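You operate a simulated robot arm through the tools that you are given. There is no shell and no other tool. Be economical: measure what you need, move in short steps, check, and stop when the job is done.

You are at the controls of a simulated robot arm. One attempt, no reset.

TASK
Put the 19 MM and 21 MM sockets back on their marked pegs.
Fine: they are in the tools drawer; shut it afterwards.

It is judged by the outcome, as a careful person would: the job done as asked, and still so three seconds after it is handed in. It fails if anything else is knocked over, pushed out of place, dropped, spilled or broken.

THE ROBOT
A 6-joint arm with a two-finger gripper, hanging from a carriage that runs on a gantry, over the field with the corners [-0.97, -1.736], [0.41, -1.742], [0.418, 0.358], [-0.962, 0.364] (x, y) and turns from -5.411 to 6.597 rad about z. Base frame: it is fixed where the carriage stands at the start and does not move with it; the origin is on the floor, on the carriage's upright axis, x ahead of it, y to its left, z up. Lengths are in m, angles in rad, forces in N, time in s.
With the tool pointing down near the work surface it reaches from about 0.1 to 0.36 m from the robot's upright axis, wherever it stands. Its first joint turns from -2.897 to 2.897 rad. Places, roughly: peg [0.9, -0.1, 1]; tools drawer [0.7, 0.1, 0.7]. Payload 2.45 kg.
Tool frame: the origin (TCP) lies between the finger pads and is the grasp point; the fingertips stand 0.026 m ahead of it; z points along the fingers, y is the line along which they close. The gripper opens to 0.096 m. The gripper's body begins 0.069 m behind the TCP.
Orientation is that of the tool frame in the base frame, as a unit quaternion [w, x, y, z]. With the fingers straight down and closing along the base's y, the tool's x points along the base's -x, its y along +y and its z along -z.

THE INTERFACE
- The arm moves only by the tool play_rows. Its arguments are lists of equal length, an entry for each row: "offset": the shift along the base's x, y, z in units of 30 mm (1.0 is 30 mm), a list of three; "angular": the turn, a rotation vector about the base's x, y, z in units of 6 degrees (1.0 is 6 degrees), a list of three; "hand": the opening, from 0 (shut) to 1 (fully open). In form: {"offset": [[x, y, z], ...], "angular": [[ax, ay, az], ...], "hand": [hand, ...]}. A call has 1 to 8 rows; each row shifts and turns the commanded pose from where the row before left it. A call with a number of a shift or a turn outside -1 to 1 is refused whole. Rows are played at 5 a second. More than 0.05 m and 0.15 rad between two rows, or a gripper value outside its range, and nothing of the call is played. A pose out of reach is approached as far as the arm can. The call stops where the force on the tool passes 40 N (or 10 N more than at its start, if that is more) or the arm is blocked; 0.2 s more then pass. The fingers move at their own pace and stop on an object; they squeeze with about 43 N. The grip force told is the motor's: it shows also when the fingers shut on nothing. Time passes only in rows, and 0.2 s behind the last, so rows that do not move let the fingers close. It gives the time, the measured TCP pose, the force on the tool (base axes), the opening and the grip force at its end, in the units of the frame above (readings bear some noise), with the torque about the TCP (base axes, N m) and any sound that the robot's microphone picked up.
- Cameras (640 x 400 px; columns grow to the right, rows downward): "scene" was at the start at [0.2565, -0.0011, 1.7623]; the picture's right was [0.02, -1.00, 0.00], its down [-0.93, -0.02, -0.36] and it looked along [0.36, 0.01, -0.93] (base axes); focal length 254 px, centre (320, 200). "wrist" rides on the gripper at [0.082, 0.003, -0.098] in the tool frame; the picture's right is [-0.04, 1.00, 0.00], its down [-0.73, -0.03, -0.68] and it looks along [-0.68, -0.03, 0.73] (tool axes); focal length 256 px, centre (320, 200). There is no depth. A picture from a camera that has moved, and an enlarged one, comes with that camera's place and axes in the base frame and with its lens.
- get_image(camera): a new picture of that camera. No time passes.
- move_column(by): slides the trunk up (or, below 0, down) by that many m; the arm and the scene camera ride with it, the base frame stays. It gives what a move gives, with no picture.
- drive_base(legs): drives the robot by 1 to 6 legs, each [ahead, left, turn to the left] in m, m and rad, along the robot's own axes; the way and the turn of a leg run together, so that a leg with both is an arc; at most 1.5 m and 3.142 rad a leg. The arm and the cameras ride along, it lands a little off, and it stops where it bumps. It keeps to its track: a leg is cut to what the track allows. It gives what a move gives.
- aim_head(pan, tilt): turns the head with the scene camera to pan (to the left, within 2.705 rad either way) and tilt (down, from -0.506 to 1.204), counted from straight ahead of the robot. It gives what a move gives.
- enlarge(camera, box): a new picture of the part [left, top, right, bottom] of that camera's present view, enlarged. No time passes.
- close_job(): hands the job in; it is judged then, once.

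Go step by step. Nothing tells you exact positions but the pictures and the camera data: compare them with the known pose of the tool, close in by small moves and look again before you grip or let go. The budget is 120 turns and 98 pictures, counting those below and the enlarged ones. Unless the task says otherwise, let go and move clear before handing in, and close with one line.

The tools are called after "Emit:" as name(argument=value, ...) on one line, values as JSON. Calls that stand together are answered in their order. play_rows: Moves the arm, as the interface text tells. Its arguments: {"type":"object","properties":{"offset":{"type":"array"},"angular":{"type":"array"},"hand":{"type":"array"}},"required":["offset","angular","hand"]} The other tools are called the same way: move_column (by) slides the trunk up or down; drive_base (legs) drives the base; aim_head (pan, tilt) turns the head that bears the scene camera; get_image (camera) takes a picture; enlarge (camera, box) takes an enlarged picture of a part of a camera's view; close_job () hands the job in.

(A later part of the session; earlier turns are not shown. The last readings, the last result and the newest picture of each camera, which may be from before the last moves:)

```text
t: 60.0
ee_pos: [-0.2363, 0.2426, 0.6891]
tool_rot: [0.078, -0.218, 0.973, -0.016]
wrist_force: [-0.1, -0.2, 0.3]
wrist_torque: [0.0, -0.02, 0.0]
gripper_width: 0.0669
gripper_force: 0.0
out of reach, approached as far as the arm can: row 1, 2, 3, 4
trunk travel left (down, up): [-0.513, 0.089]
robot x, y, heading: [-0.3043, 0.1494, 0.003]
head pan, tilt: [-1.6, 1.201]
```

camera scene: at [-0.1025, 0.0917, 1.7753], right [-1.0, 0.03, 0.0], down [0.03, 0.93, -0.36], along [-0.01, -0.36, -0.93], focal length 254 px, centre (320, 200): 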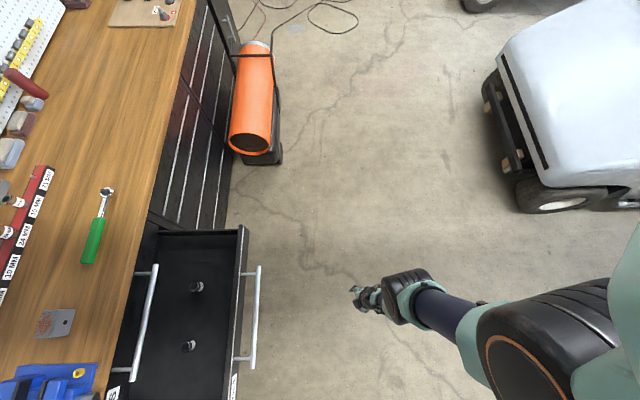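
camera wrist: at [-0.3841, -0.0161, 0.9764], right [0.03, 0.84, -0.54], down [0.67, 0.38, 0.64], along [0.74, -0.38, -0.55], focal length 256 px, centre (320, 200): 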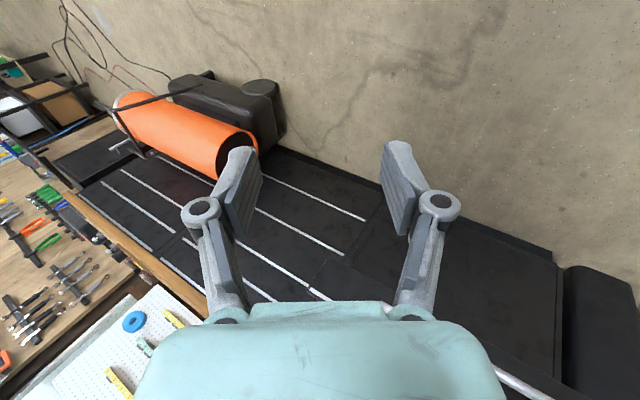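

Emit:
aim_head(pan=-2.7, tilt=1.0)

Emit:
get_image(camera="scene")

Emit:
get_image(camera="wrist")

```text
t: 61.3
ee_pos: [-0.2345, 0.2436, 0.6871]
tool_rot: [0.078, -0.218, 0.973, -0.017]
wrist_force: [0.5, -0.7, 0.5]
wrist_torque: [-0.02, 0.03, 0.01]
gripper_width: 0.0674
gripper_force: 0.1
trunk travel left (down, up): [-0.513, 0.089]
robot x, y, heading: [-0.3029, 0.1477, 0.001]
head pan, tilt: [-2.7, 1.0]
```

```text
70 pictures are left
camera scene: at [-0.1638, 0.1176, 1.7879], right [-0.43, 0.9, 0.0], down [0.76, 0.36, -0.54], along [-0.49, -0.23, -0.84], focal length 254 px, centre (320, 200)
```

scene: 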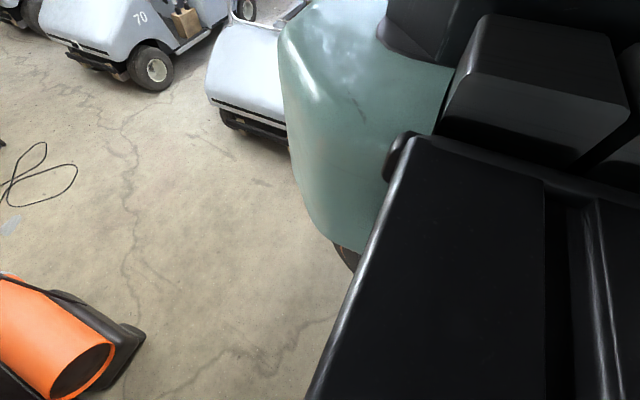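

```text
69 pictures are left
camera wrist: at [-0.3251, 0.2109, 0.7743], right [-0.39, 0.92, -0.06], down [0.56, 0.29, 0.78], along [0.73, 0.27, -0.62], focal length 256 px, centre (320, 200)
```

wrist: 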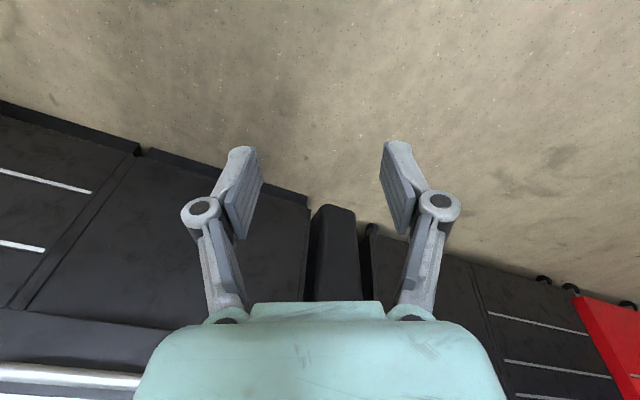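

Emit:
play_rows(offset=[[0.8, -0.3, 0], [0.8, -0.3, 0], [0.8, -0.3, 0.1], [0.8, -0.3, 0.1], [0.8, 0, 0.2], [0.8, 0, 0.2], [0.8, 0, 0.3], [0.8, 0, 0.3]], angular=[[0, 0, 0], [0, 0, 0], [0, 0, 0], [0, 0, 0], [0, 0, 0], [0, 0, 0], [0, 0, 0], [0, 0, 0]], hand=[0.7, 0.7, 0.7, 0.7, 0.7, 0.7, 0.7, 0.7])

Emit:
aim_head(pan=-1.0, tilt=1.2)

Emit:
get_image(camera="scene")

```text
t: 63.1
ee_pos: [-0.047, 0.2149, 0.7214]
tool_rot: [0.082, -0.219, 0.972, -0.024]
wrist_force: [-1.1, -0.9, -0.1]
wrist_torque: [0.0, 0.02, -0.03]
gripper_width: 0.0673
gripper_force: 0.1
out of reach, approached as far as the arm can: row 7, 8
trunk travel left (down, up): [-0.513, 0.089]
robot x, y, heading: [-0.2987, 0.1513, 0.006]
head pan, tilt: [-2.7, 1.0]
```

```text
t: 64.8
ee_pos: [-0.0484, 0.2146, 0.7212]
tool_rot: [0.082, -0.218, 0.972, -0.024]
wrist_force: [-0.5, -0.4, -0.9]
wrist_torque: [-0.01, 0.03, 0.01]
gripper_width: 0.0672
gripper_force: 0.2
trunk travel left (down, up): [-0.513, 0.089]
robot x, y, heading: [-0.2994, 0.1499, -0.001]
head pan, tilt: [-1.0, 1.201]
```

```text
68 pictures are left
camera scene: at [-0.0706, 0.1006, 1.7753], right [-0.84, -0.54, 0.0], down [-0.5, 0.78, -0.36], along [0.2, -0.3, -0.93], focal length 254 px, centre (320, 200)
```

scene: 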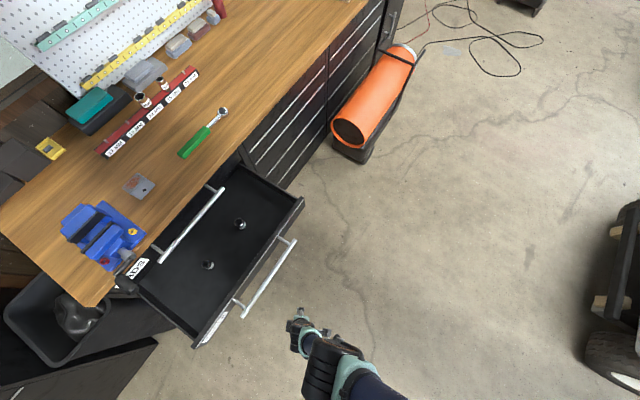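

That tracked well. Now straight up, to test that the elbow bends.

Emit:
play_rows(offset=[[-0.3, 0, 0.7], [-0.2, 0, 0.8], [0, 0, 0.8], [0, 0, 0.8], [0, 0, 0.8]], angular=[[0, 0, 0], [0, 0, 0], [0, 0, 0], [0, 0, 0], [0, 0, 0]], hand=[0.7, 0.7, 0.7, 0.7, 0.7])

Emit:
get_image(camera="scene")

```text
t: 66.0
ee_pos: [-0.0433, 0.2166, 0.7224]
tool_rot: [0.082, -0.219, 0.972, -0.025]
wrist_force: [-0.3, 0.2, 0.2]
wrist_torque: [-0.01, -0.05, -0.01]
gripper_width: 0.0672
gripper_force: 0.1
out of reach, approached as far as the arm can: row 1, 2, 3, 4, 5
trunk travel left (down, up): [-0.513, 0.089]
robot x, y, heading: [-0.3011, 0.1501, 0.001]
head pan, tilt: [-1.0, 1.201]
```

```text
67 pictures are left
camera scene: at [-0.0706, 0.1006, 1.7753], right [-0.84, -0.54, 0.0], down [-0.51, 0.78, -0.36], along [0.2, -0.3, -0.93], focal length 254 px, centre (320, 200)
```

scene: 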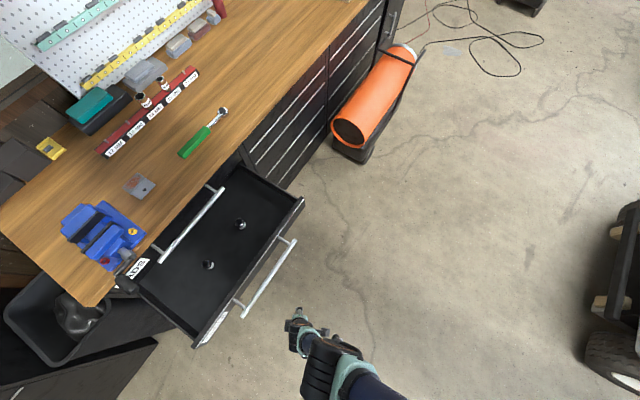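

Emit:
play_rows(offset=[[0.8, 0.2, 0.9], [0.8, 0.2, 0.9], [0.8, 0.2, 0.9]], angular=[[0, 0, 0], [0, 0, 0], [0, 0, 0]], hand=[0.7, 0.7, 0.7])

Emit:
play_rows(offset=[[-0.9, -0.2, 0.2], [-0.9, -0.2, 0.2], [-0.9, -0.2, 0.2]], angular=[[0, 0, 0], [0, 0, 0], [0, 0, 0]], hand=[0.7, 0.7, 0.7])

```text
t: 66.8
ee_pos: [0.0175, 0.2322, 0.7509]
tool_rot: [0.085, -0.219, 0.971, -0.038]
wrist_force: [0.0, 0.6, 0.5]
wrist_torque: [-0.02, 0.08, 0.04]
gripper_width: 0.067
gripper_force: 0.1
out of reach, approached as far as the arm can: row 1, 2, 3
trunk travel left (down, up): [-0.513, 0.089]
robot x, y, heading: [-0.3049, 0.1506, 0.003]
head pan, tilt: [-1.0, 1.201]
```

```text
t: 67.6
ee_pos: [-0.0057, 0.2261, 0.7394]
tool_rot: [0.084, -0.219, 0.972, -0.033]
wrist_force: [0.8, -0.7, 0.3]
wrist_torque: [-0.02, 0.01, -0.02]
gripper_width: 0.067
gripper_force: 0.0
out of reach, approached as far as the arm can: row 1, 2, 3
trunk travel left (down, up): [-0.513, 0.089]
robot x, y, heading: [-0.3043, 0.1498, 0.005]
head pan, tilt: [-1.0, 1.201]
```

Emit:
play_rows(offset=[[0, 0, 0], [0, 0, 0], [0, 0, 0], [0, 0, 0]], angular=[[0, -1, 0], [0, -1, 0], [0, -1, 0], [0, -1, 0]], hand=[0.7, 0.7, 0.7, 0.7])

Emit:
play_rows(offset=[[0, 0, 0.8], [0, 0, 0.8], [0, 0, 0.8], [0, 0, 0.8]], angular=[[0, -1, 0], [0, -1, 0], [0, -1, 0], [0, -1, 0]], hand=[0.7, 0.7, 0.7, 0.7])

Emit:
get_image(camera="scene")

```text
t: 68.6
ee_pos: [-0.0003, 0.2241, 0.7379]
tool_rot: [0.246, -0.211, 0.944, -0.061]
wrist_force: [1.2, 0.1, 0.0]
wrist_torque: [-0.02, 0.02, -0.02]
gripper_width: 0.0671
gripper_force: 0.0
out of reach, approached as far as the arm can: row 1, 3
trunk travel left (down, up): [-0.513, 0.089]
robot x, y, heading: [-0.3036, 0.1496, 0.002]
head pan, tilt: [-1.0, 1.201]
```

```text
t: 69.6
ee_pos: [-0.0004, 0.2238, 0.8317]
tool_rot: [0.437, -0.193, 0.872, -0.104]
wrist_force: [-0.2, -0.2, -1.0]
wrist_torque: [0.01, 0.01, -0.01]
gripper_width: 0.0674
gripper_force: 0.0
trunk travel left (down, up): [-0.513, 0.089]
robot x, y, heading: [-0.3045, 0.1498, 0.001]
head pan, tilt: [-1.0, 1.201]
```

```text
66 pictures are left
camera scene: at [-0.0706, 0.1006, 1.7753], right [-0.84, -0.54, 0.0], down [-0.51, 0.78, -0.36], along [0.2, -0.3, -0.93], focal length 254 px, centre (320, 200)
```

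scene: 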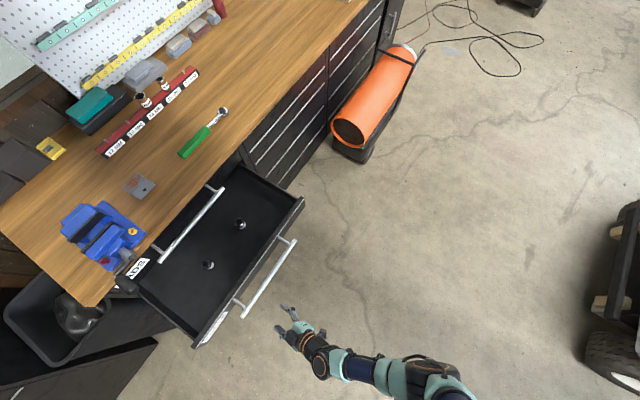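

The elbow is free again, and all rows were reachable. I'll go to the starting-like posture (r≈0.42, z≈1.0) before tilting down.

Emit:
play_rows(offset=[[0.4, 0, 0.8], [0.4, 0, 0.8], [0.5, 0, 0.8], [0.5, 0, 0.8], [0.5, 0, 0.8], [0.6, 0, 0.6], [0.5, 0, 0.6], [0.5, 0, 0.5]], angular=[[0, 0, 0], [0, 0, 0], [0, 0, 0], [0, 0, 0], [0, 0, 0], [0, 0, 0], [0, 0, 0], [0, 0, 0]], hand=[0.7, 0.7, 0.7, 0.7, 0.7, 0.7, 0.7, 0.7])

Emit:
play_rows(offset=[[0, 0, 0], [0, 0, 0], [0, 0, 0], [0, 0, 0], [0, 0, 0]], angular=[[0, 1, 0], [0, 1, 0], [0, 1, 0], [0, 1, 0], [0, 1, 0]], hand=[0.7, 0.7, 0.7, 0.7, 0.7])

```text
t: 71.4
ee_pos: [0.1151, 0.2247, 1.0006]
tool_rot: [0.436, -0.194, 0.873, -0.104]
wrist_force: [0.2, 1.0, -0.4]
wrist_torque: [-0.02, 0.02, -0.02]
gripper_width: 0.0672
gripper_force: 0.0
trunk travel left (down, up): [-0.513, 0.089]
robot x, y, heading: [-0.3062, 0.1517, 0.006]
head pan, tilt: [-1.0, 1.201]
```

```text
t: 72.6
ee_pos: [0.0902, 0.2877, 0.9087]
tool_rot: [0.225, -0.214, 0.948, -0.066]
wrist_force: [-0.9, 0.2, 0.9]
wrist_torque: [0.01, -0.01, -0.01]
gripper_width: 0.0672
gripper_force: 0.1
out of reach, approached as far as the arm can: row 1, 2, 3, 4, 5
trunk travel left (down, up): [-0.513, 0.089]
robot x, y, heading: [-0.3027, 0.1482, 0.002]
head pan, tilt: [-1.0, 1.201]
```

Tilting down gets blocked by a wrist flip. I'll pitch the tool up past horizontal, line its heading up with the arm's plane, and come back down cleanly.

Emit:
play_rows(offset=[[0.1, -0.6, 0.4], [0.1, -0.6, 0.4], [0.1, -0.6, 0.4], [0.1, -0.6, 0.4], [0.1, -0.6, 0.4], [0.1, -0.6, 0.4], [0.1, -0.6, 0.4], [0.1, -0.5, 0.4]], angular=[[0, -1, 0], [0, -1, 0], [0, -1, 0], [0, -1, 0], [0, -1, 0], [0, -1, 0], [0, -1, 0], [0, -1, 0]], hand=[0.7, 0.7, 0.7, 0.7, 0.7, 0.7, 0.7, 0.7])

Emit:
play_rows(offset=[[0, 0, 0], [0, 0, 0], [0, 0, 0], [0, 0, 0], [0, 0, 0]], angular=[[0, -1, 0], [0, -1, 0], [0, -1, 0], [0, -1, 0], [0, -1, 0]], hand=[0.7, 0.7, 0.7, 0.7, 0.7])

Emit:
aim_head(pan=0.0, tilt=1.2)

Emit:
get_image(camera="scene")

```text
t: 74.4
ee_pos: [0.1117, 0.1533, 0.9984]
tool_rot: [0.566, -0.169, 0.793, -0.147]
wrist_force: [-0.1, 0.1, 0.4]
wrist_torque: [0.01, 0.01, -0.03]
gripper_width: 0.0673
gripper_force: 0.1
out of reach, approached as far as the arm can: row 8
trunk travel left (down, up): [-0.513, 0.089]
robot x, y, heading: [-0.3013, 0.1502, -0.003]
head pan, tilt: [-1.0, 1.201]
```

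```text
t: 75.6
ee_pos: [0.1122, 0.1464, 1.011]
tool_rot: [0.751, -0.124, 0.621, -0.187]
wrist_force: [0.4, -0.2, 0.0]
wrist_torque: [0.0, 0.0, -0.02]
gripper_width: 0.0672
gripper_force: 0.0
out of reach, approached as far as the arm can: row 1, 5
trunk travel left (down, up): [-0.513, 0.089]
robot x, y, heading: [-0.2999, 0.148, 0.004]
head pan, tilt: [-1.0, 1.201]
```

```text
t: 76.9
ee_pos: [0.1122, 0.1468, 1.0123]
tool_rot: [0.751, -0.124, 0.621, -0.187]
wrist_force: [0.4, 0.1, 0.2]
wrist_torque: [0.0, 0.0, -0.05]
gripper_width: 0.0675
gripper_force: 0.0
trunk travel left (down, up): [-0.513, 0.089]
robot x, y, heading: [-0.3033, 0.1527, 0.003]
head pan, tilt: [0.0, 1.201]
```

```text
65 pictures are left
camera scene: at [-0.045, 0.1477, 1.7753], right [0.0, -1.0, 0.0], down [-0.93, 0.0, -0.36], along [0.36, 0.0, -0.93], focal length 254 px, centre (320, 200)
```

scene: 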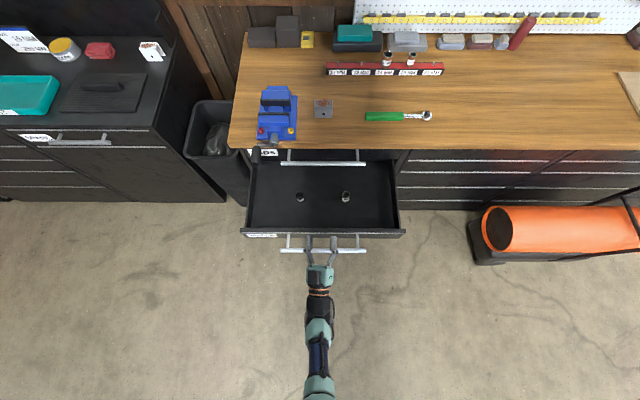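

The arm is well in line now. I'll correct the heading and roll, then pitch down in plane.

Emit:
play_rows(offset=[[0, 0, 0], [0, 0, 0], [0, 0, 0], [0, 0, 0], [0, 0, 0]], angular=[[0.83, 0, 0.08], [0.83, 0, 0.08], [0.83, 0, 0.08], [0.83, 0, 0.08], [0.83, 0, 0.08]], hand=[0.7, 0.7, 0.7, 0.7, 0.7])

```text
t: 78.1
ee_pos: [0.1124, 0.1475, 1.0119]
tool_rot: [0.766, 0.029, 0.642, -0.033]
wrist_force: [0.7, 0.1, 0.1]
wrist_torque: [-0.01, 0.02, -0.01]
gripper_width: 0.0671
gripper_force: 0.1
trunk travel left (down, up): [-0.513, 0.089]
robot x, y, heading: [-0.2979, 0.1491, 0.004]
head pan, tilt: [0.0, 1.201]
```

Emit:
play_rows(offset=[[0, 0, 0], [0, 0, 0]], angular=[[0, 0, 0.42], [0, 0, 0.42]], hand=[0.7, 0.7])

Emit:
play_rows(offset=[[0, 0, 0], [0, 0, 0], [0, 0, 0], [0, 0, 0], [0, 0, 0], [0, 0, 0], [0, 0, 0], [0, 0, 0]], angular=[[0, 1, 0], [0, 1, 0], [0, 1, 0], [0, 1, 0], [0, 1, 0], [0, 1, 0], [0, 1, 0], [0, 1, 0]], hand=[0.7, 0.7, 0.7, 0.7, 0.7, 0.7, 0.7, 0.7])

Emit:
get_image(camera="scene")

```text
t: 78.7
ee_pos: [0.1138, 0.1469, 1.0114]
tool_rot: [0.766, 0.0, 0.643, 0.001]
wrist_force: [0.2, 0.5, -0.2]
wrist_torque: [0.0, 0.0, -0.03]
gripper_width: 0.067
gripper_force: 0.0
trunk travel left (down, up): [-0.513, 0.089]
robot x, y, heading: [-0.3002, 0.1481, -0.002]
head pan, tilt: [0.0, 1.201]
```

```text
t: 80.5
ee_pos: [0.112, 0.1476, 1.0105]
tool_rot: [0.438, 0.001, 0.899, 0.0]
wrist_force: [-0.4, 0.6, -0.4]
wrist_torque: [0.01, -0.05, 0.0]
gripper_width: 0.0672
gripper_force: 0.1
trunk travel left (down, up): [-0.513, 0.089]
robot x, y, heading: [-0.3035, 0.1508, -0.002]
head pan, tilt: [0.0, 1.201]
```

```text
64 pictures are left
camera scene: at [-0.0451, 0.1477, 1.7752], right [0.0, -1.0, 0.0], down [-0.93, 0.0, -0.36], along [0.36, 0.0, -0.93], focal length 254 px, centre (320, 200)
```

scene: 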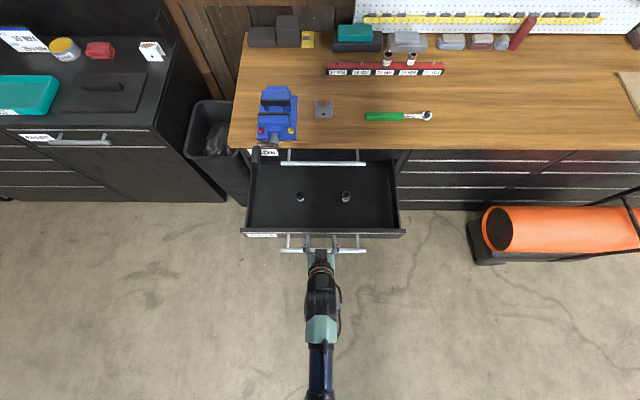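

It crossed cleanly with no flags. Continuing until the tool is straight down.

Emit:
play_rows(offset=[[0, 0, 0], [0, 0, 0], [0, 0, 0], [0, 0, 0], [0, 0, 0]], angular=[[0, 1, 0], [0, 1, 0], [0, 1, 0], [0, 1, 0], [0, 1, 0]], hand=[0.7, 0.7, 0.7, 0.7, 0.7])

Emit:
play_rows(offset=[[0, 0, 0], [0, 0, 0], [0, 0, 0], [0, 0, 0]], angular=[[0, 1, 0], [0, 1, 0], [0, 1, 0], [0, 0.66, 0]], hand=[0.7, 0.7, 0.7, 0.7])

```text
t: 81.7
ee_pos: [0.1125, 0.1461, 1.0109]
tool_rot: [0.191, 0.0, 0.982, 0.001]
wrist_force: [0.3, -0.1, -0.1]
wrist_torque: [0.0, -0.03, 0.02]
gripper_width: 0.067
gripper_force: 0.2
trunk travel left (down, up): [-0.513, 0.089]
robot x, y, heading: [-0.3005, 0.153, 0.001]
head pan, tilt: [0.0, 1.201]
```

```text
t: 82.7
ee_pos: [0.1129, 0.1456, 1.0119]
tool_rot: [-0.001, -0.001, 1.0, 0.0]
wrist_force: [-0.4, 0.2, -0.9]
wrist_torque: [0.0, -0.02, 0.01]
gripper_width: 0.0673
gripper_force: 0.1
trunk travel left (down, up): [-0.513, 0.089]
robot x, y, heading: [-0.3039, 0.1511, -0.002]
head pan, tilt: [0.0, 1.201]
```

The tool is straight down in a natural posture. Now I drive above the 21 mm socket and look from the wrist.

Emit:
drive_base(legs=[[0.255, -0.112, 0]])

Emit:
move_column(by=-0.12)

Emit:
get_image(camera="wrist")

Emit:
get_image(camera="scene")

```text
t: 84.7
ee_pos: [0.3683, 0.0376, 1.0119]
tool_rot: [-0.001, -0.002, 1.0, 0.0]
wrist_force: [0.2, 0.8, -0.2]
wrist_torque: [-0.02, 0.02, 0.01]
gripper_width: 0.0673
gripper_force: 0.1
trunk travel left (down, up): [-0.513, 0.089]
robot x, y, heading: [-0.0467, 0.0356, 0.008]
head pan, tilt: [0.0, 1.201]
```

```text
t: 86.2
ee_pos: [0.3695, 0.037, 0.8912]
tool_rot: [0.0, -0.003, 1.0, 0.0]
wrist_force: [-0.5, 0.3, -0.1]
wrist_torque: [-0.01, 0.01, -0.01]
gripper_width: 0.0672
gripper_force: 0.0
trunk travel left (down, up): [-0.393, 0.209]
robot x, y, heading: [-0.0474, 0.0351, 0.011]
head pan, tilt: [0.0, 1.201]
```

```text
63 pictures are left
camera wrist: at [0.2879, 0.0401, 0.991], right [0.04, 1.0, 0.0], down [0.73, -0.03, 0.68], along [0.68, -0.02, -0.73], focal length 256 px, centre (320, 200)
```

wrist: 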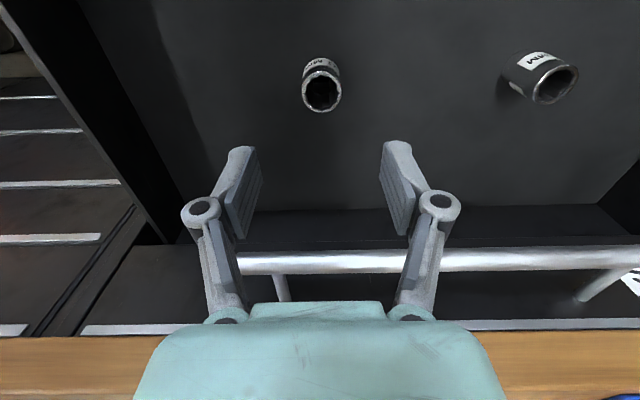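

```text
62 pictures are left
camera scene: at [0.2108, 0.037, 1.6553], right [0.01, -1.0, 0.0], down [-0.93, -0.01, -0.36], along [0.36, 0.0, -0.93], focal length 254 px, centre (320, 200)
```

scene: 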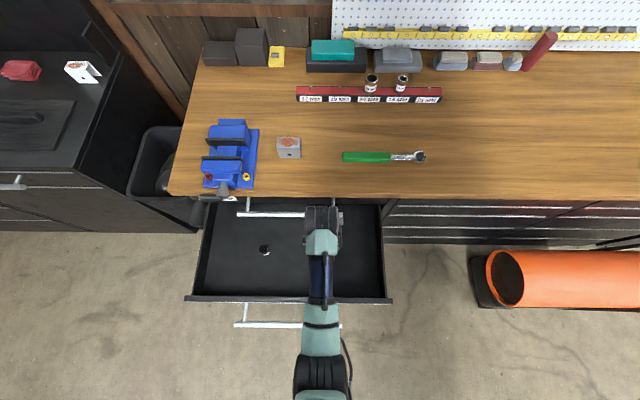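

Emit:
play_rows(offset=[[0.2, 0.1, 0]], angular=[[0, 0, 0]], hand=[0.75])

Emit:
move_column(by=-0.08)

Emit:
get_image(camera="wrist")

```text
t: 86.6
ee_pos: [0.3751, 0.04, 0.8907]
tool_rot: [0.001, -0.003, 1.0, 0.0]
wrist_force: [0.0, 0.5, 0.4]
wrist_torque: [-0.03, -0.01, 0.0]
gripper_width: 0.0723
gripper_force: 0.1
trunk travel left (down, up): [-0.393, 0.209]
robot x, y, heading: [-0.0449, 0.039, 0.007]
head pan, tilt: [0.0, 1.201]
```

```text
t: 87.7
ee_pos: [0.3747, 0.0404, 0.8112]
tool_rot: [0.001, -0.003, 1.0, 0.0]
wrist_force: [0.6, 0.6, 0.5]
wrist_torque: [0.0, 0.01, 0.0]
gripper_width: 0.0722
gripper_force: 0.0
trunk travel left (down, up): [-0.313, 0.289]
robot x, y, heading: [-0.0471, 0.042, 0.01]
head pan, tilt: [0.0, 1.201]
```

```text
61 pictures are left
camera wrist: at [0.294, 0.0432, 0.9111], right [0.04, 1.0, 0.0], down [0.73, -0.03, 0.68], along [0.68, -0.02, -0.73], focal length 256 px, centre (320, 200)
```

wrist: 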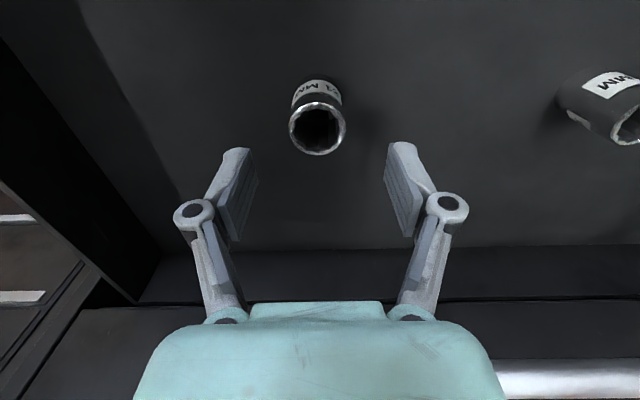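

Emit:
move_column(by=-0.065)

Emit:
play_rows(offset=[[0, 0, 0], [0, 0, 0], [0, 0, 0], [0, 0, 0]], angular=[[0, 0, 0], [0, 0, 0], [0, 0, 0], [0, 0, 0]], hand=[0.5, 0.3, 0, 0])

Emit:
get_image(camera="wrist")

```text
t: 88.8
ee_pos: [0.3759, 0.0413, 0.7465]
tool_rot: [0.0, -0.003, 1.0, 0.0]
wrist_force: [0.7, 0.4, -0.3]
wrist_torque: [0.01, -0.01, -0.02]
gripper_width: 0.072
gripper_force: 0.2
trunk travel left (down, up): [-0.248, 0.354]
robot x, y, heading: [-0.0427, 0.0387, 0.007]
head pan, tilt: [0.0, 1.201]
```

```text
t: 89.8
ee_pos: [0.3755, 0.0406, 0.7477]
tool_rot: [-0.001, -0.003, 1.0, 0.0]
wrist_force: [-0.5, 0.0, 4.7]
wrist_torque: [0.08, 0.08, -0.01]
gripper_width: 0.0348
gripper_force: 42.4
trunk travel left (down, up): [-0.248, 0.354]
robot x, y, heading: [-0.0468, 0.04, 0.01]
head pan, tilt: [0.0, 1.201]
```

```text
60 pictures are left
camera wrist: at [0.294, 0.0431, 0.8462], right [0.04, 1.0, 0.0], down [0.73, -0.03, 0.68], along [0.68, -0.02, -0.73], focal length 256 px, centre (320, 200)
```

wrist: 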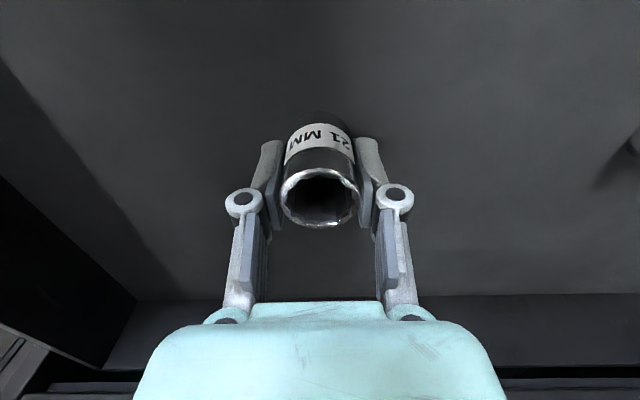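

The 21 mm socket is held. I'll raise to full height and drive right, then forward over the bench, stopping short of the rail to look.

Emit:
move_column(by=0.345)

Emit:
drive_base(legs=[[0, -0.36, 0], [0.38, 0, 0]])

Emit:
get_image(camera="wrist")

Emit:
get_image(camera="scene")

```text
t: 93.2
ee_pos: [0.3745, 0.0404, 1.0917]
tool_rot: [0.001, -0.003, 1.0, 0.0]
wrist_force: [0.5, -0.4, -0.8]
wrist_torque: [-0.03, 0.0, -0.01]
gripper_width: 0.0352
gripper_force: 42.6
trunk travel left (down, up): [-0.593, 0.009]
robot x, y, heading: [-0.0476, 0.0393, 0.009]
head pan, tilt: [0.0, 1.201]
```

```text
t: 97.5
ee_pos: [0.7706, -0.3128, 1.0912]
tool_rot: [0.0, -0.004, 1.0, 0.0]
wrist_force: [0.5, -1.1, 0.5]
wrist_torque: [0.0, -0.01, -0.02]
gripper_width: 0.0351
gripper_force: 43.0
trunk travel left (down, up): [-0.593, 0.009]
robot x, y, heading: [0.3494, -0.3198, 0.007]
head pan, tilt: [0.0, 1.201]
```

```text
59 pictures are left
camera wrist: at [0.6885, -0.3109, 1.191], right [0.03, 1.0, 0.0], down [0.73, -0.02, 0.68], along [0.68, -0.02, -0.73], focal length 256 px, centre (320, 200)
```

wrist: 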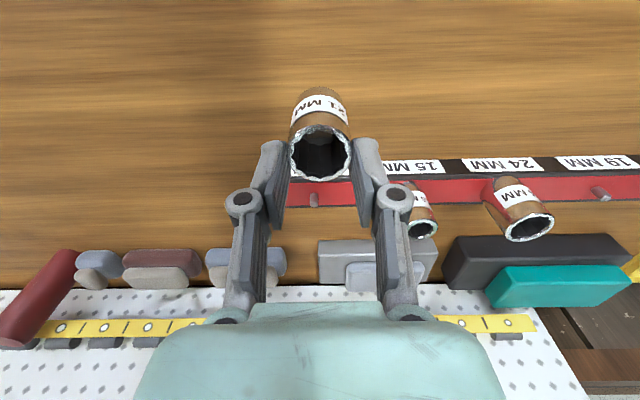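

```text
58 pictures are left
camera scene: at [0.6054, -0.3173, 1.8553], right [0.01, -1.0, 0.0], down [-0.93, -0.01, -0.36], along [0.36, 0.0, -0.93], focal length 254 px, centre (320, 200)
```

scene: 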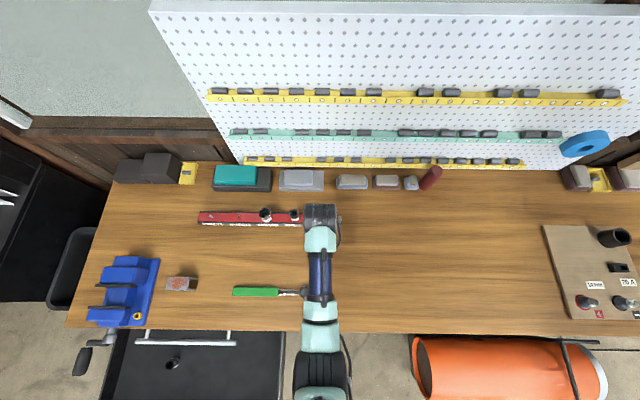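

The socket's rim appears lower between the fingers than when I gripped it. I'll check closely.

Emit:
enlarge(camera="wrist", box=[220, 70, 420, 250])

```text
2.22 times, centred on (320, 160) of wrist
camera zoom: at [0.6885, -0.3109, 1.191], right [0.03, 1.0, 0.0], down [0.73, -0.02, 0.68], along [0.68, -0.02, -0.73], focal length 569 px, centre (320, 289)
```

zoom: 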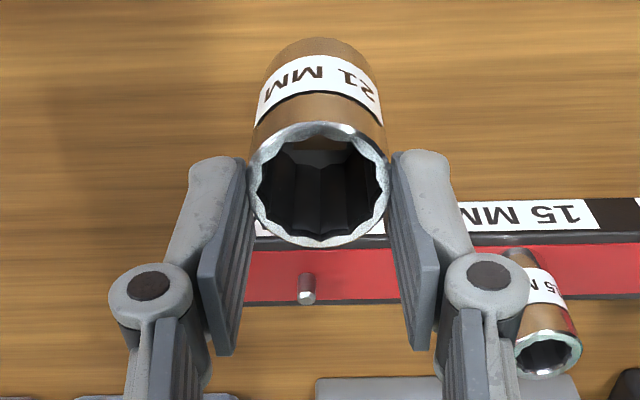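

It has slipped to the fingertips. I'll set it on the clear bench right here and regrip it deeper.

Emit:
move_column(by=-0.075)

Emit:
get_image(camera="wrist")

```text
t: 98.6
ee_pos: [0.7715, -0.3142, 1.0177]
tool_rot: [0.001, -0.003, 1.0, 0.0]
wrist_force: [-3.6, 0.9, 28.6]
wrist_torque: [-0.01, 0.18, 0.01]
gripper_width: 0.0352
gripper_force: 42.7
trunk travel left (down, up): [-0.518, 0.084]
robot x, y, heading: [0.3453, -0.3159, 0.011]
head pan, tilt: [0.0, 1.201]
```

```text
56 pictures are left
camera wrist: at [0.6901, -0.3108, 1.1174], right [0.03, 1.0, 0.0], down [0.73, -0.02, 0.68], along [0.68, -0.02, -0.73], focal length 256 px, centre (320, 200)
```

wrist: 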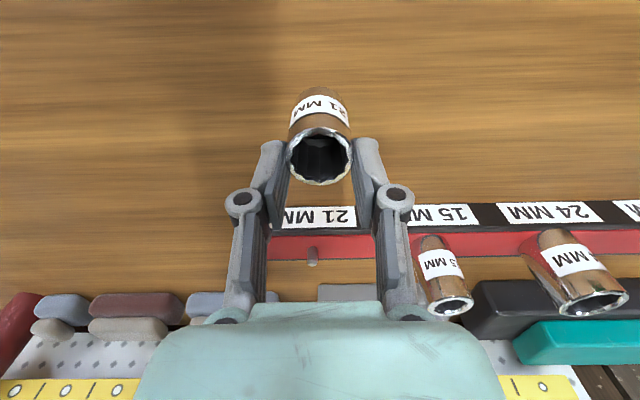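

It's standing on the bench now. I'll open, lower 30 mm, look, and regrip.

Emit:
play_rows(offset=[[0, 0, 0], [0, 0, 0], [0, 0, 0]], angular=[[0, 0, 0], [0, 0, 0], [0, 0, 0]], hand=[0.45, 0.55, 0.6])

Emit:
get_image(camera="wrist")

```text
t: 99.4
ee_pos: [0.7693, -0.3132, 1.0167]
tool_rot: [0.001, -0.004, 1.0, 0.0]
wrist_force: [0.0, -0.4, -1.0]
wrist_torque: [0.03, 0.01, -0.01]
gripper_width: 0.0575
gripper_force: 0.1
trunk travel left (down, up): [-0.518, 0.084]
robot x, y, heading: [0.3509, -0.3185, 0.013]
head pan, tilt: [0.0, 1.201]
```

```text
55 pictures are left
camera wrist: at [0.6885, -0.3109, 1.1159], right [0.03, 1.0, 0.0], down [0.73, -0.02, 0.68], along [0.68, -0.02, -0.73], focal length 256 px, centre (320, 200)
```

wrist: 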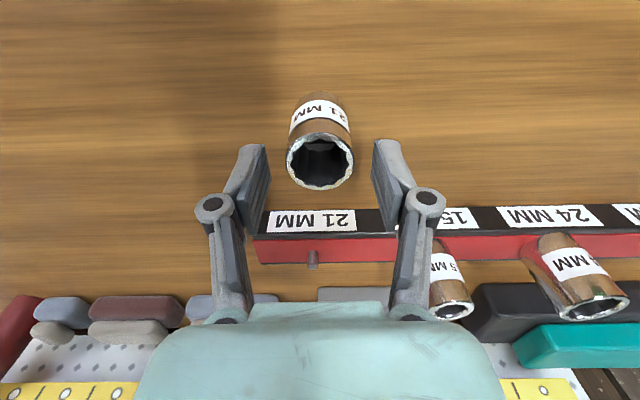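

Emit:
play_rows(offset=[[0, 0, -0.4], [0, 0, -0.4], [0, 0, 0]], angular=[[0, 0, 0], [0, 0, 0], [0, 0, 0]], hand=[0.6, 0.6, 0.6])

Emit:
play_rows(offset=[[0, 0, 0], [0, 0, 0], [0, 0, 0], [0, 0, 0], [0, 0, 0]], angular=[[0, 0, 0], [0, 0, 0], [0, 0, 0], [0, 0, 0], [0, 0, 0]], hand=[0.3, 0, 0, 0, 0])

Emit:
get_image(camera="wrist")

```text
t: 100.2
ee_pos: [0.7705, -0.3135, 0.9931]
tool_rot: [-0.001, -0.004, 1.0, 0.0]
wrist_force: [-0.1, 0.6, 0.0]
wrist_torque: [-0.03, -0.01, -0.01]
gripper_width: 0.0578
gripper_force: 0.0
trunk travel left (down, up): [-0.518, 0.084]
robot x, y, heading: [0.3533, -0.3168, 0.008]
head pan, tilt: [0.0, 1.201]
```

```text
t: 101.4
ee_pos: [0.7715, -0.3143, 0.9931]
tool_rot: [0.0, -0.004, 1.0, 0.001]
wrist_force: [0.9, 0.1, 0.0]
wrist_torque: [-0.01, -0.01, 0.0]
gripper_width: 0.0349
gripper_force: 43.3
trunk travel left (down, up): [-0.518, 0.084]
robot x, y, heading: [0.3474, -0.3151, 0.013]
head pan, tilt: [0.0, 1.201]
```

```text
54 pictures are left
camera wrist: at [0.6894, -0.3111, 1.0923], right [0.03, 1.0, 0.0], down [0.73, -0.02, 0.68], along [0.68, -0.02, -0.73], focal length 256 px, centre (320, 200)
```

wrist: 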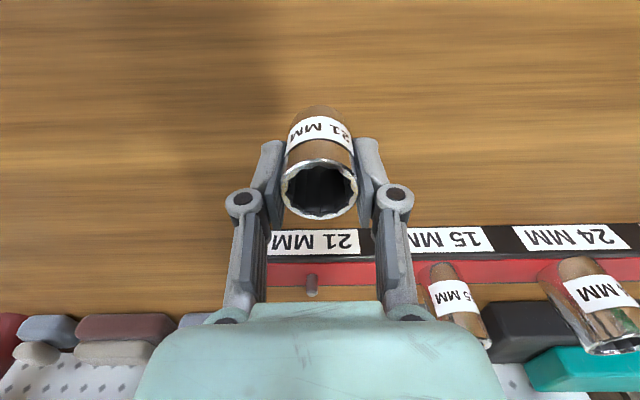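

Emit:
move_column(by=0.083)

Emit:
enlarge(camera="wrist", box=[220, 70, 420, 250])

```text
t: 102.6
ee_pos: [0.7709, -0.3149, 1.075]
tool_rot: [0.0, -0.003, 1.0, 0.0]
wrist_force: [0.8, 0.2, -1.5]
wrist_torque: [0.0, 0.03, 0.0]
gripper_width: 0.0348
gripper_force: 42.8
trunk travel left (down, up): [-0.601, 0.001]
robot x, y, heading: [0.3474, -0.3189, 0.003]
head pan, tilt: [0.0, 1.201]
```

```text
2.22 times, centred on (320, 160) of wrist
camera zoom: at [0.6894, -0.3111, 1.1752], right [0.03, 1.0, 0.0], down [0.73, -0.02, 0.68], along [0.68, -0.02, -0.73], focal length 569 px, centre (320, 289)
```

zoom: 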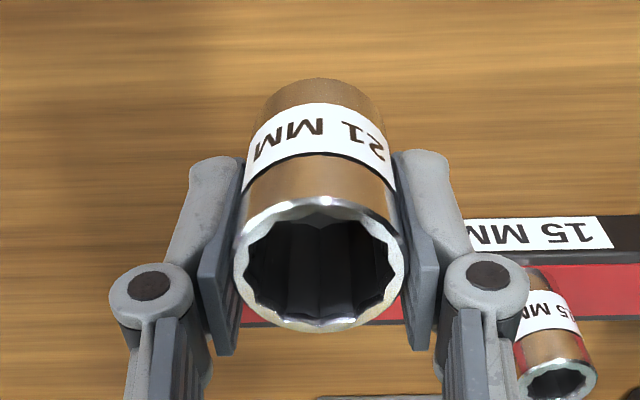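

No slip this time. I'll compare peg and socket in an enlarged scene view to refine the alignment.

Emit:
enlarge(camera="scene", box=[260, 180, 380, 255])

```text
5.33 times, centred on (320, 218) of scene
camera zoom: at [0.6054, -0.3173, 1.8632], right [0.01, -1.0, 0.0], down [-0.93, -0.01, -0.36], along [0.36, 0.0, -0.93], focal length 1352 px, centre (320, 107)
```

zoom: 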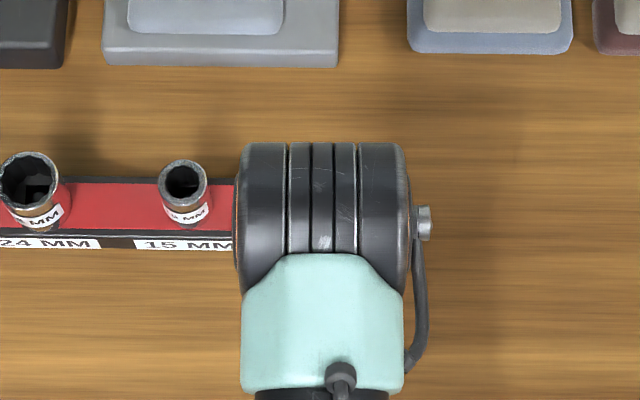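

Emit:
drive_base(legs=[[0.055, 0, 0]])

Emit:
get_image(camera="wrist")

```text
t: 103.6
ee_pos: [0.8253, -0.3132, 1.0761]
tool_rot: [0.0, -0.004, 1.0, 0.0]
wrist_force: [0.3, 0.5, -0.4]
wrist_torque: [-0.01, -0.01, 0.0]
gripper_width: 0.035
gripper_force: 42.9
trunk travel left (down, up): [-0.601, 0.001]
robot x, y, heading: [0.4008, -0.3127, 0.012]
head pan, tilt: [0.0, 1.201]
```

```text
51 pictures are left
camera wrist: at [0.7437, -0.3105, 1.1752], right [0.03, 1.0, 0.0], down [0.73, -0.02, 0.68], along [0.68, -0.02, -0.73], focal length 256 px, centre (320, 200)
```

wrist: 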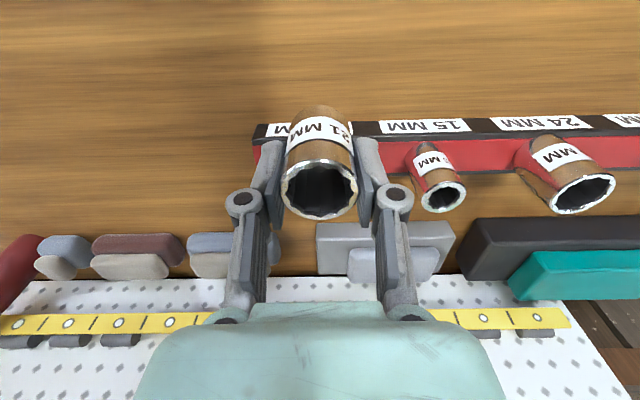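

Emit:
play_rows(offset=[[0.88, -0.15, 0], [0.88, -0.15, 0], [0, 0, 0]], angular=[[0, 0, 0], [0, 0, 0], [0, 0, 0]], hand=[0, 0, 0])

Emit:
get_image(camera="wrist")

```text
t: 104.4
ee_pos: [0.8774, -0.3214, 1.0756]
tool_rot: [-0.001, -0.004, 1.0, -0.001]
wrist_force: [0.1, 0.8, -0.1]
wrist_torque: [-0.01, 0.03, 0.05]
gripper_width: 0.0349
gripper_force: 43.2
trunk travel left (down, up): [-0.601, 0.001]
robot x, y, heading: [0.4035, -0.3186, 0.012]
head pan, tilt: [0.0, 1.201]
```

```text
50 pictures are left
camera wrist: at [0.797, -0.3193, 1.1751], right [0.03, 1.0, 0.0], down [0.73, -0.02, 0.68], along [0.68, -0.02, -0.73], focal length 256 px, centre (320, 200)
```

wrist: 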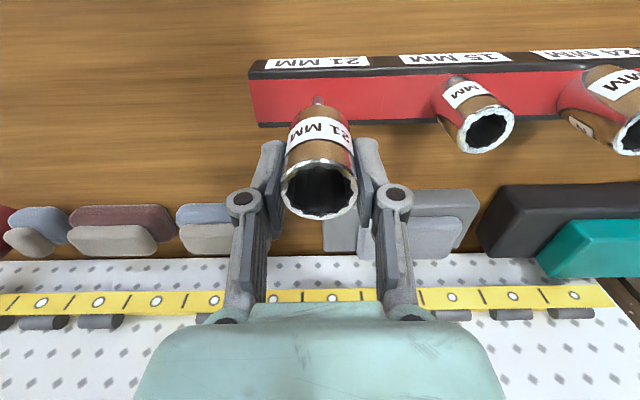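

Emit:
enlarge(camera="wrist", box=[250, 50, 400, 144])

```text
4.26 times, centred on (325, 97) of wrist
camera zoom: at [0.797, -0.3193, 1.1751], right [0.03, 1.0, 0.0], down [0.73, -0.02, 0.68], along [0.68, -0.02, -0.73], focal length 1089 px, centre (299, 638)
```

zoom: 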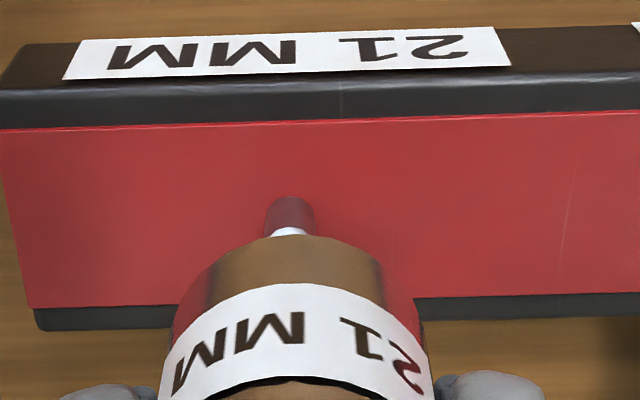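

The peg sits about 1.5 mm to the right of the socket axis and a couple of mm ahead. I'll correct and start lowering.

Emit:
play_rows(offset=[[0.09, -0.05, 0], [0, 0, -0.4], [0, 0, -0.4], [0, 0, 0]], angular=[[0, 0, 0], [0, 0, 0], [0, 0, 0], [0, 0, 0]], hand=[0, 0, 0, 0])

Emit:
enlarge(camera="wrist", box=[240, 60, 400, 220])

```text
t: 105.4
ee_pos: [0.8806, -0.323, 1.0528]
tool_rot: [0.0, -0.003, 1.0, 0.0]
wrist_force: [0.0, -0.5, -1.0]
wrist_torque: [0.02, -0.01, 0.0]
gripper_width: 0.0348
gripper_force: 43.2
trunk travel left (down, up): [-0.601, 0.001]
robot x, y, heading: [0.401, -0.315, 0.015]
head pan, tilt: [0.0, 1.201]
```

```text
2.50 times, centred on (320, 140) of wrist
camera zoom: at [0.7998, -0.3202, 1.1514], right [0.03, 1.0, 0.0], down [0.73, -0.02, 0.68], along [0.68, -0.02, -0.73], focal length 640 px, centre (320, 350)
```

zoom: 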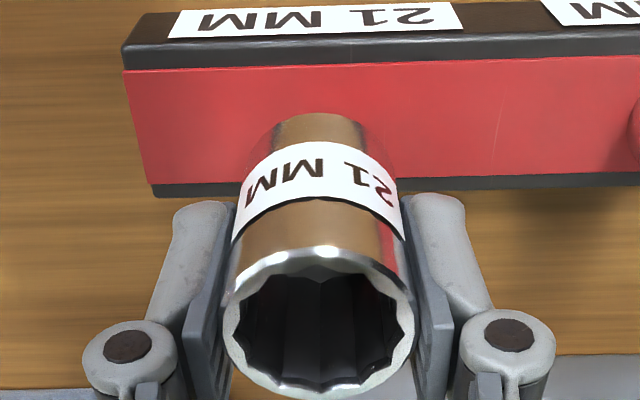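

Emit:
play_rows(offset=[[0, 0, -0.25], [0, 0, -0.25], [0, 0, -0.2], [0, 0, -0.15], [0, 0, -0.1]], angular=[[0, 0, 0], [0, 0, 0], [0, 0, 0], [0, 0, 0], [0, 0, 0]], hand=[0, 0, 0, 0, 0])

Emit:
enlarge(camera="wrist", box=[240, 60, 400, 220])

```text
t: 106.6
ee_pos: [0.8811, -0.3238, 1.0232]
tool_rot: [0.0, -0.003, 1.0, 0.0]
wrist_force: [0.4, 0.5, -1.5]
wrist_torque: [-0.05, 0.01, -0.02]
gripper_width: 0.0348
gripper_force: 43.0
trunk travel left (down, up): [-0.601, 0.001]
robot x, y, heading: [0.4043, -0.3159, 0.009]
head pan, tilt: [0.0, 1.201]
```

```text
2.50 times, centred on (320, 140) of wrist
camera zoom: at [0.7998, -0.3208, 1.123], right [0.03, 1.0, 0.0], down [0.73, -0.02, 0.68], along [0.68, -0.02, -0.73], focal length 640 px, centre (320, 350)
```

zoom: 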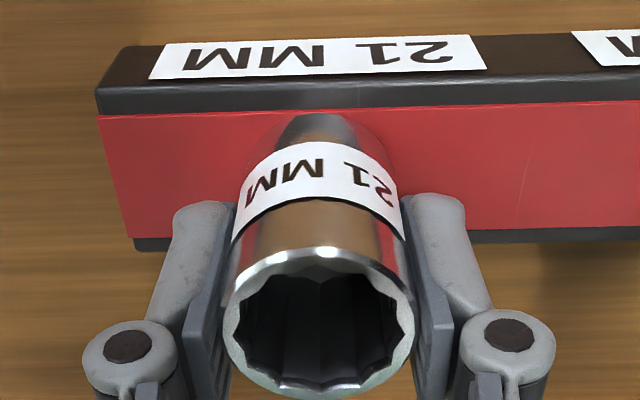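

Emit:
play_rows(offset=[[0, 0, -0.08], [0, 0, -0.08], [0, 0, -0.08], [0, 0, -0.08]], angular=[[0, 0, 0], [0, 0, 0], [0, 0, 0], [0, 0, 0]], hand=[0, 0, 0, 0])

Emit:
get_image(camera="wrist")

```text
t: 107.6
ee_pos: [0.8839, -0.3237, 1.0159]
tool_rot: [0.003, -0.003, 1.0, 0.0]
wrist_force: [-3.1, 0.9, 32.7]
wrist_torque: [0.03, 0.29, -0.03]
gripper_width: 0.0348
gripper_force: 43.1
trunk travel left (down, up): [-0.601, 0.001]
robot x, y, heading: [0.4016, -0.312, 0.006]
head pan, tilt: [0.0, 1.201]
```

```text
46 pictures are left
camera wrist: at [0.8022, -0.3213, 1.1139], right [0.03, 1.0, 0.0], down [0.73, -0.02, 0.68], along [0.68, -0.02, -0.73], focal length 256 px, centre (320, 200)
```

wrist: 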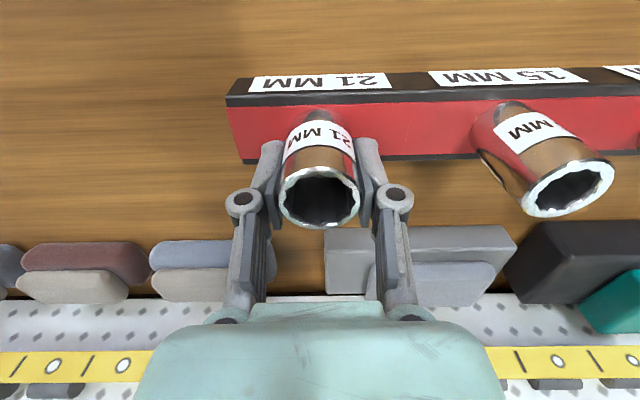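

Emit:
enlarge(camera="wrist", box=[220, 60, 380, 160])

```text
4.00 times, centred on (300, 110) of wrist
camera zoom: at [0.8022, -0.3213, 1.1139], right [0.03, 1.0, 0.0], down [0.73, -0.02, 0.68], along [0.68, -0.02, -0.73], focal length 1024 px, centre (400, 560)
```

zoom: 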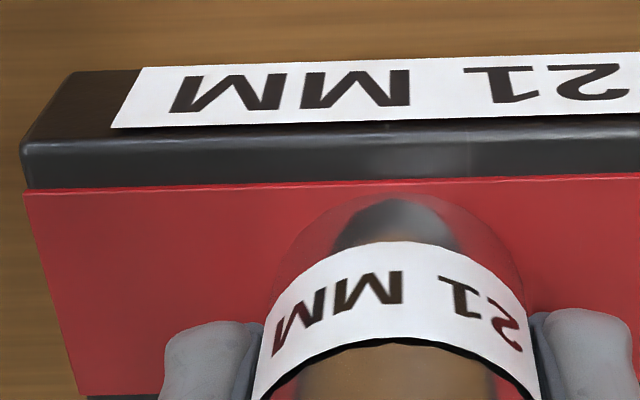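

Contact occurs at rail-top height and the socket looks seated. I'll ease the push and let go.

Emit:
play_rows(offset=[[0, 0, 0.06], [0, 0, 0], [0, 0, 0], [0, 0, 0]], angular=[[0, 0, 0], [0, 0, 0], [0, 0, 0], [0, 0, 0]], hand=[0, 0.45, 0.6, 0.6])

Emit:
play_rows(offset=[[0, 0, 0.8], [0, 0, 0.8], [0, 0, 0.8]], angular=[[0, 0, 0], [0, 0, 0], [0, 0, 0]], hand=[0.6, 0.6, 0.6])

Emit:
get_image(camera="wrist")

```text
t: 108.6
ee_pos: [0.8806, -0.3258, 1.0154]
tool_rot: [-0.001, -0.004, 1.0, 0.0]
wrist_force: [-1.5, 0.1, 0.0]
wrist_torque: [-0.02, 0.01, -0.02]
gripper_width: 0.0577
gripper_force: 0.0
trunk travel left (down, up): [-0.601, 0.001]
robot x, y, heading: [0.4031, -0.3202, 0.01]
head pan, tilt: [0.0, 1.201]
```

```text
t: 109.4
ee_pos: [0.8796, -0.3216, 1.0894]
tool_rot: [0.0, -0.003, 1.0, 0.0]
wrist_force: [-0.6, 0.3, -0.2]
wrist_torque: [-0.03, -0.01, 0.0]
gripper_width: 0.0577
gripper_force: 0.1
trunk travel left (down, up): [-0.601, 0.001]
robot x, y, heading: [0.404, -0.3194, 0.008]
head pan, tilt: [0.0, 1.201]
```

```text
44 pictures are left
camera wrist: at [0.7989, -0.3197, 1.1881], right [0.03, 1.0, 0.0], down [0.73, -0.02, 0.68], along [0.68, -0.02, -0.73], focal length 256 px, centre (320, 200)
```

wrist: 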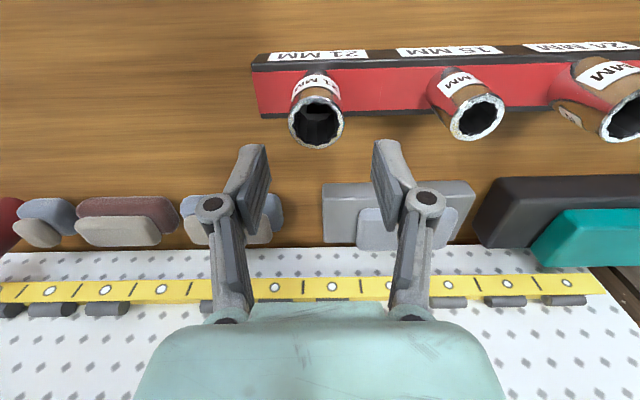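

The 21 socket is standing on its peg at the same rim height as its neighbours. Backing away now, and over to the 19 socket in the drawer.

Emit:
drive_base(legs=[[-0.51, 0, 0], [0, 0.56, 0]])

Emit:
enlarge(camera="scene", box=[300, 20, 460, 120])

Emit:
move_column(by=-0.2)

Emit:
get_image(camera="wrist")

```text
t: 115.2
ee_pos: [0.3576, 0.2289, 1.088]
tool_rot: [0.0, -0.007, 1.0, 0.0]
wrist_force: [0.1, 0.4, 0.3]
wrist_torque: [0.0, 0.04, -0.03]
gripper_width: 0.0574
gripper_force: 0.0
trunk travel left (down, up): [-0.601, 0.001]
robot x, y, heading: [-0.1209, 0.2337, 0.014]
head pan, tilt: [0.0, 1.201]
```

```text
4.00 times, centred on (380, 70) of scene
camera zoom: at [0.1373, 0.2345, 1.8633], right [0.02, -1.0, 0.0], down [-0.93, -0.02, -0.36], along [0.36, 0.01, -0.93], focal length 1014 px, centre (80, 720)
```

zoom: 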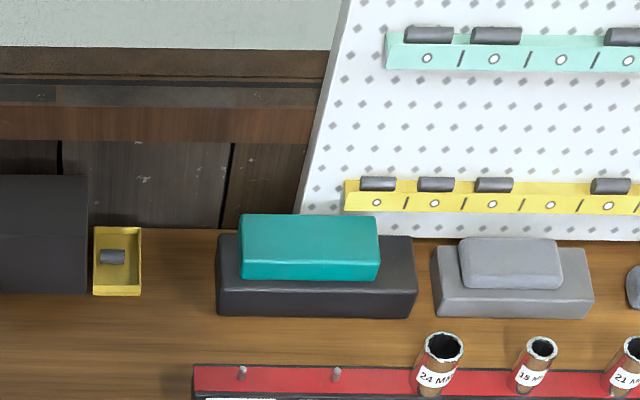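

```text
t: 117.3
ee_pos: [0.3579, 0.23, 0.8897]
tool_rot: [0.0, -0.006, 1.0, 0.0]
wrist_force: [-0.6, 0.0, 0.5]
wrist_torque: [-0.01, -0.02, 0.01]
gripper_width: 0.0576
gripper_force: 0.0
trunk travel left (down, up): [-0.401, 0.201]
robot x, y, heading: [-0.1214, 0.2327, 0.016]
head pan, tilt: [0.0, 1.201]
```

```text
42 pictures are left
camera wrist: at [0.2767, 0.2322, 0.988], right [0.03, 1.0, 0.0], down [0.73, -0.02, 0.68], along [0.68, -0.02, -0.73], focal length 256 px, centre (320, 200)
```

wrist: 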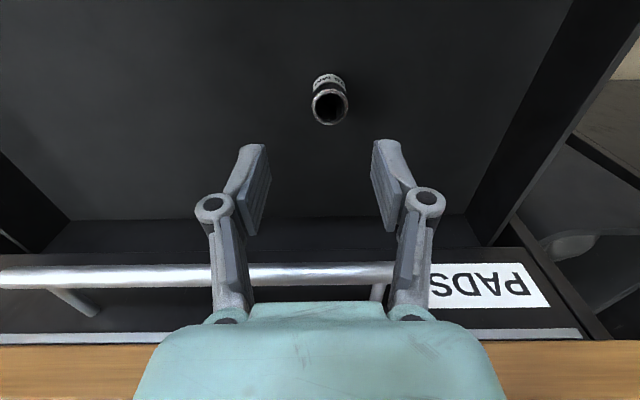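

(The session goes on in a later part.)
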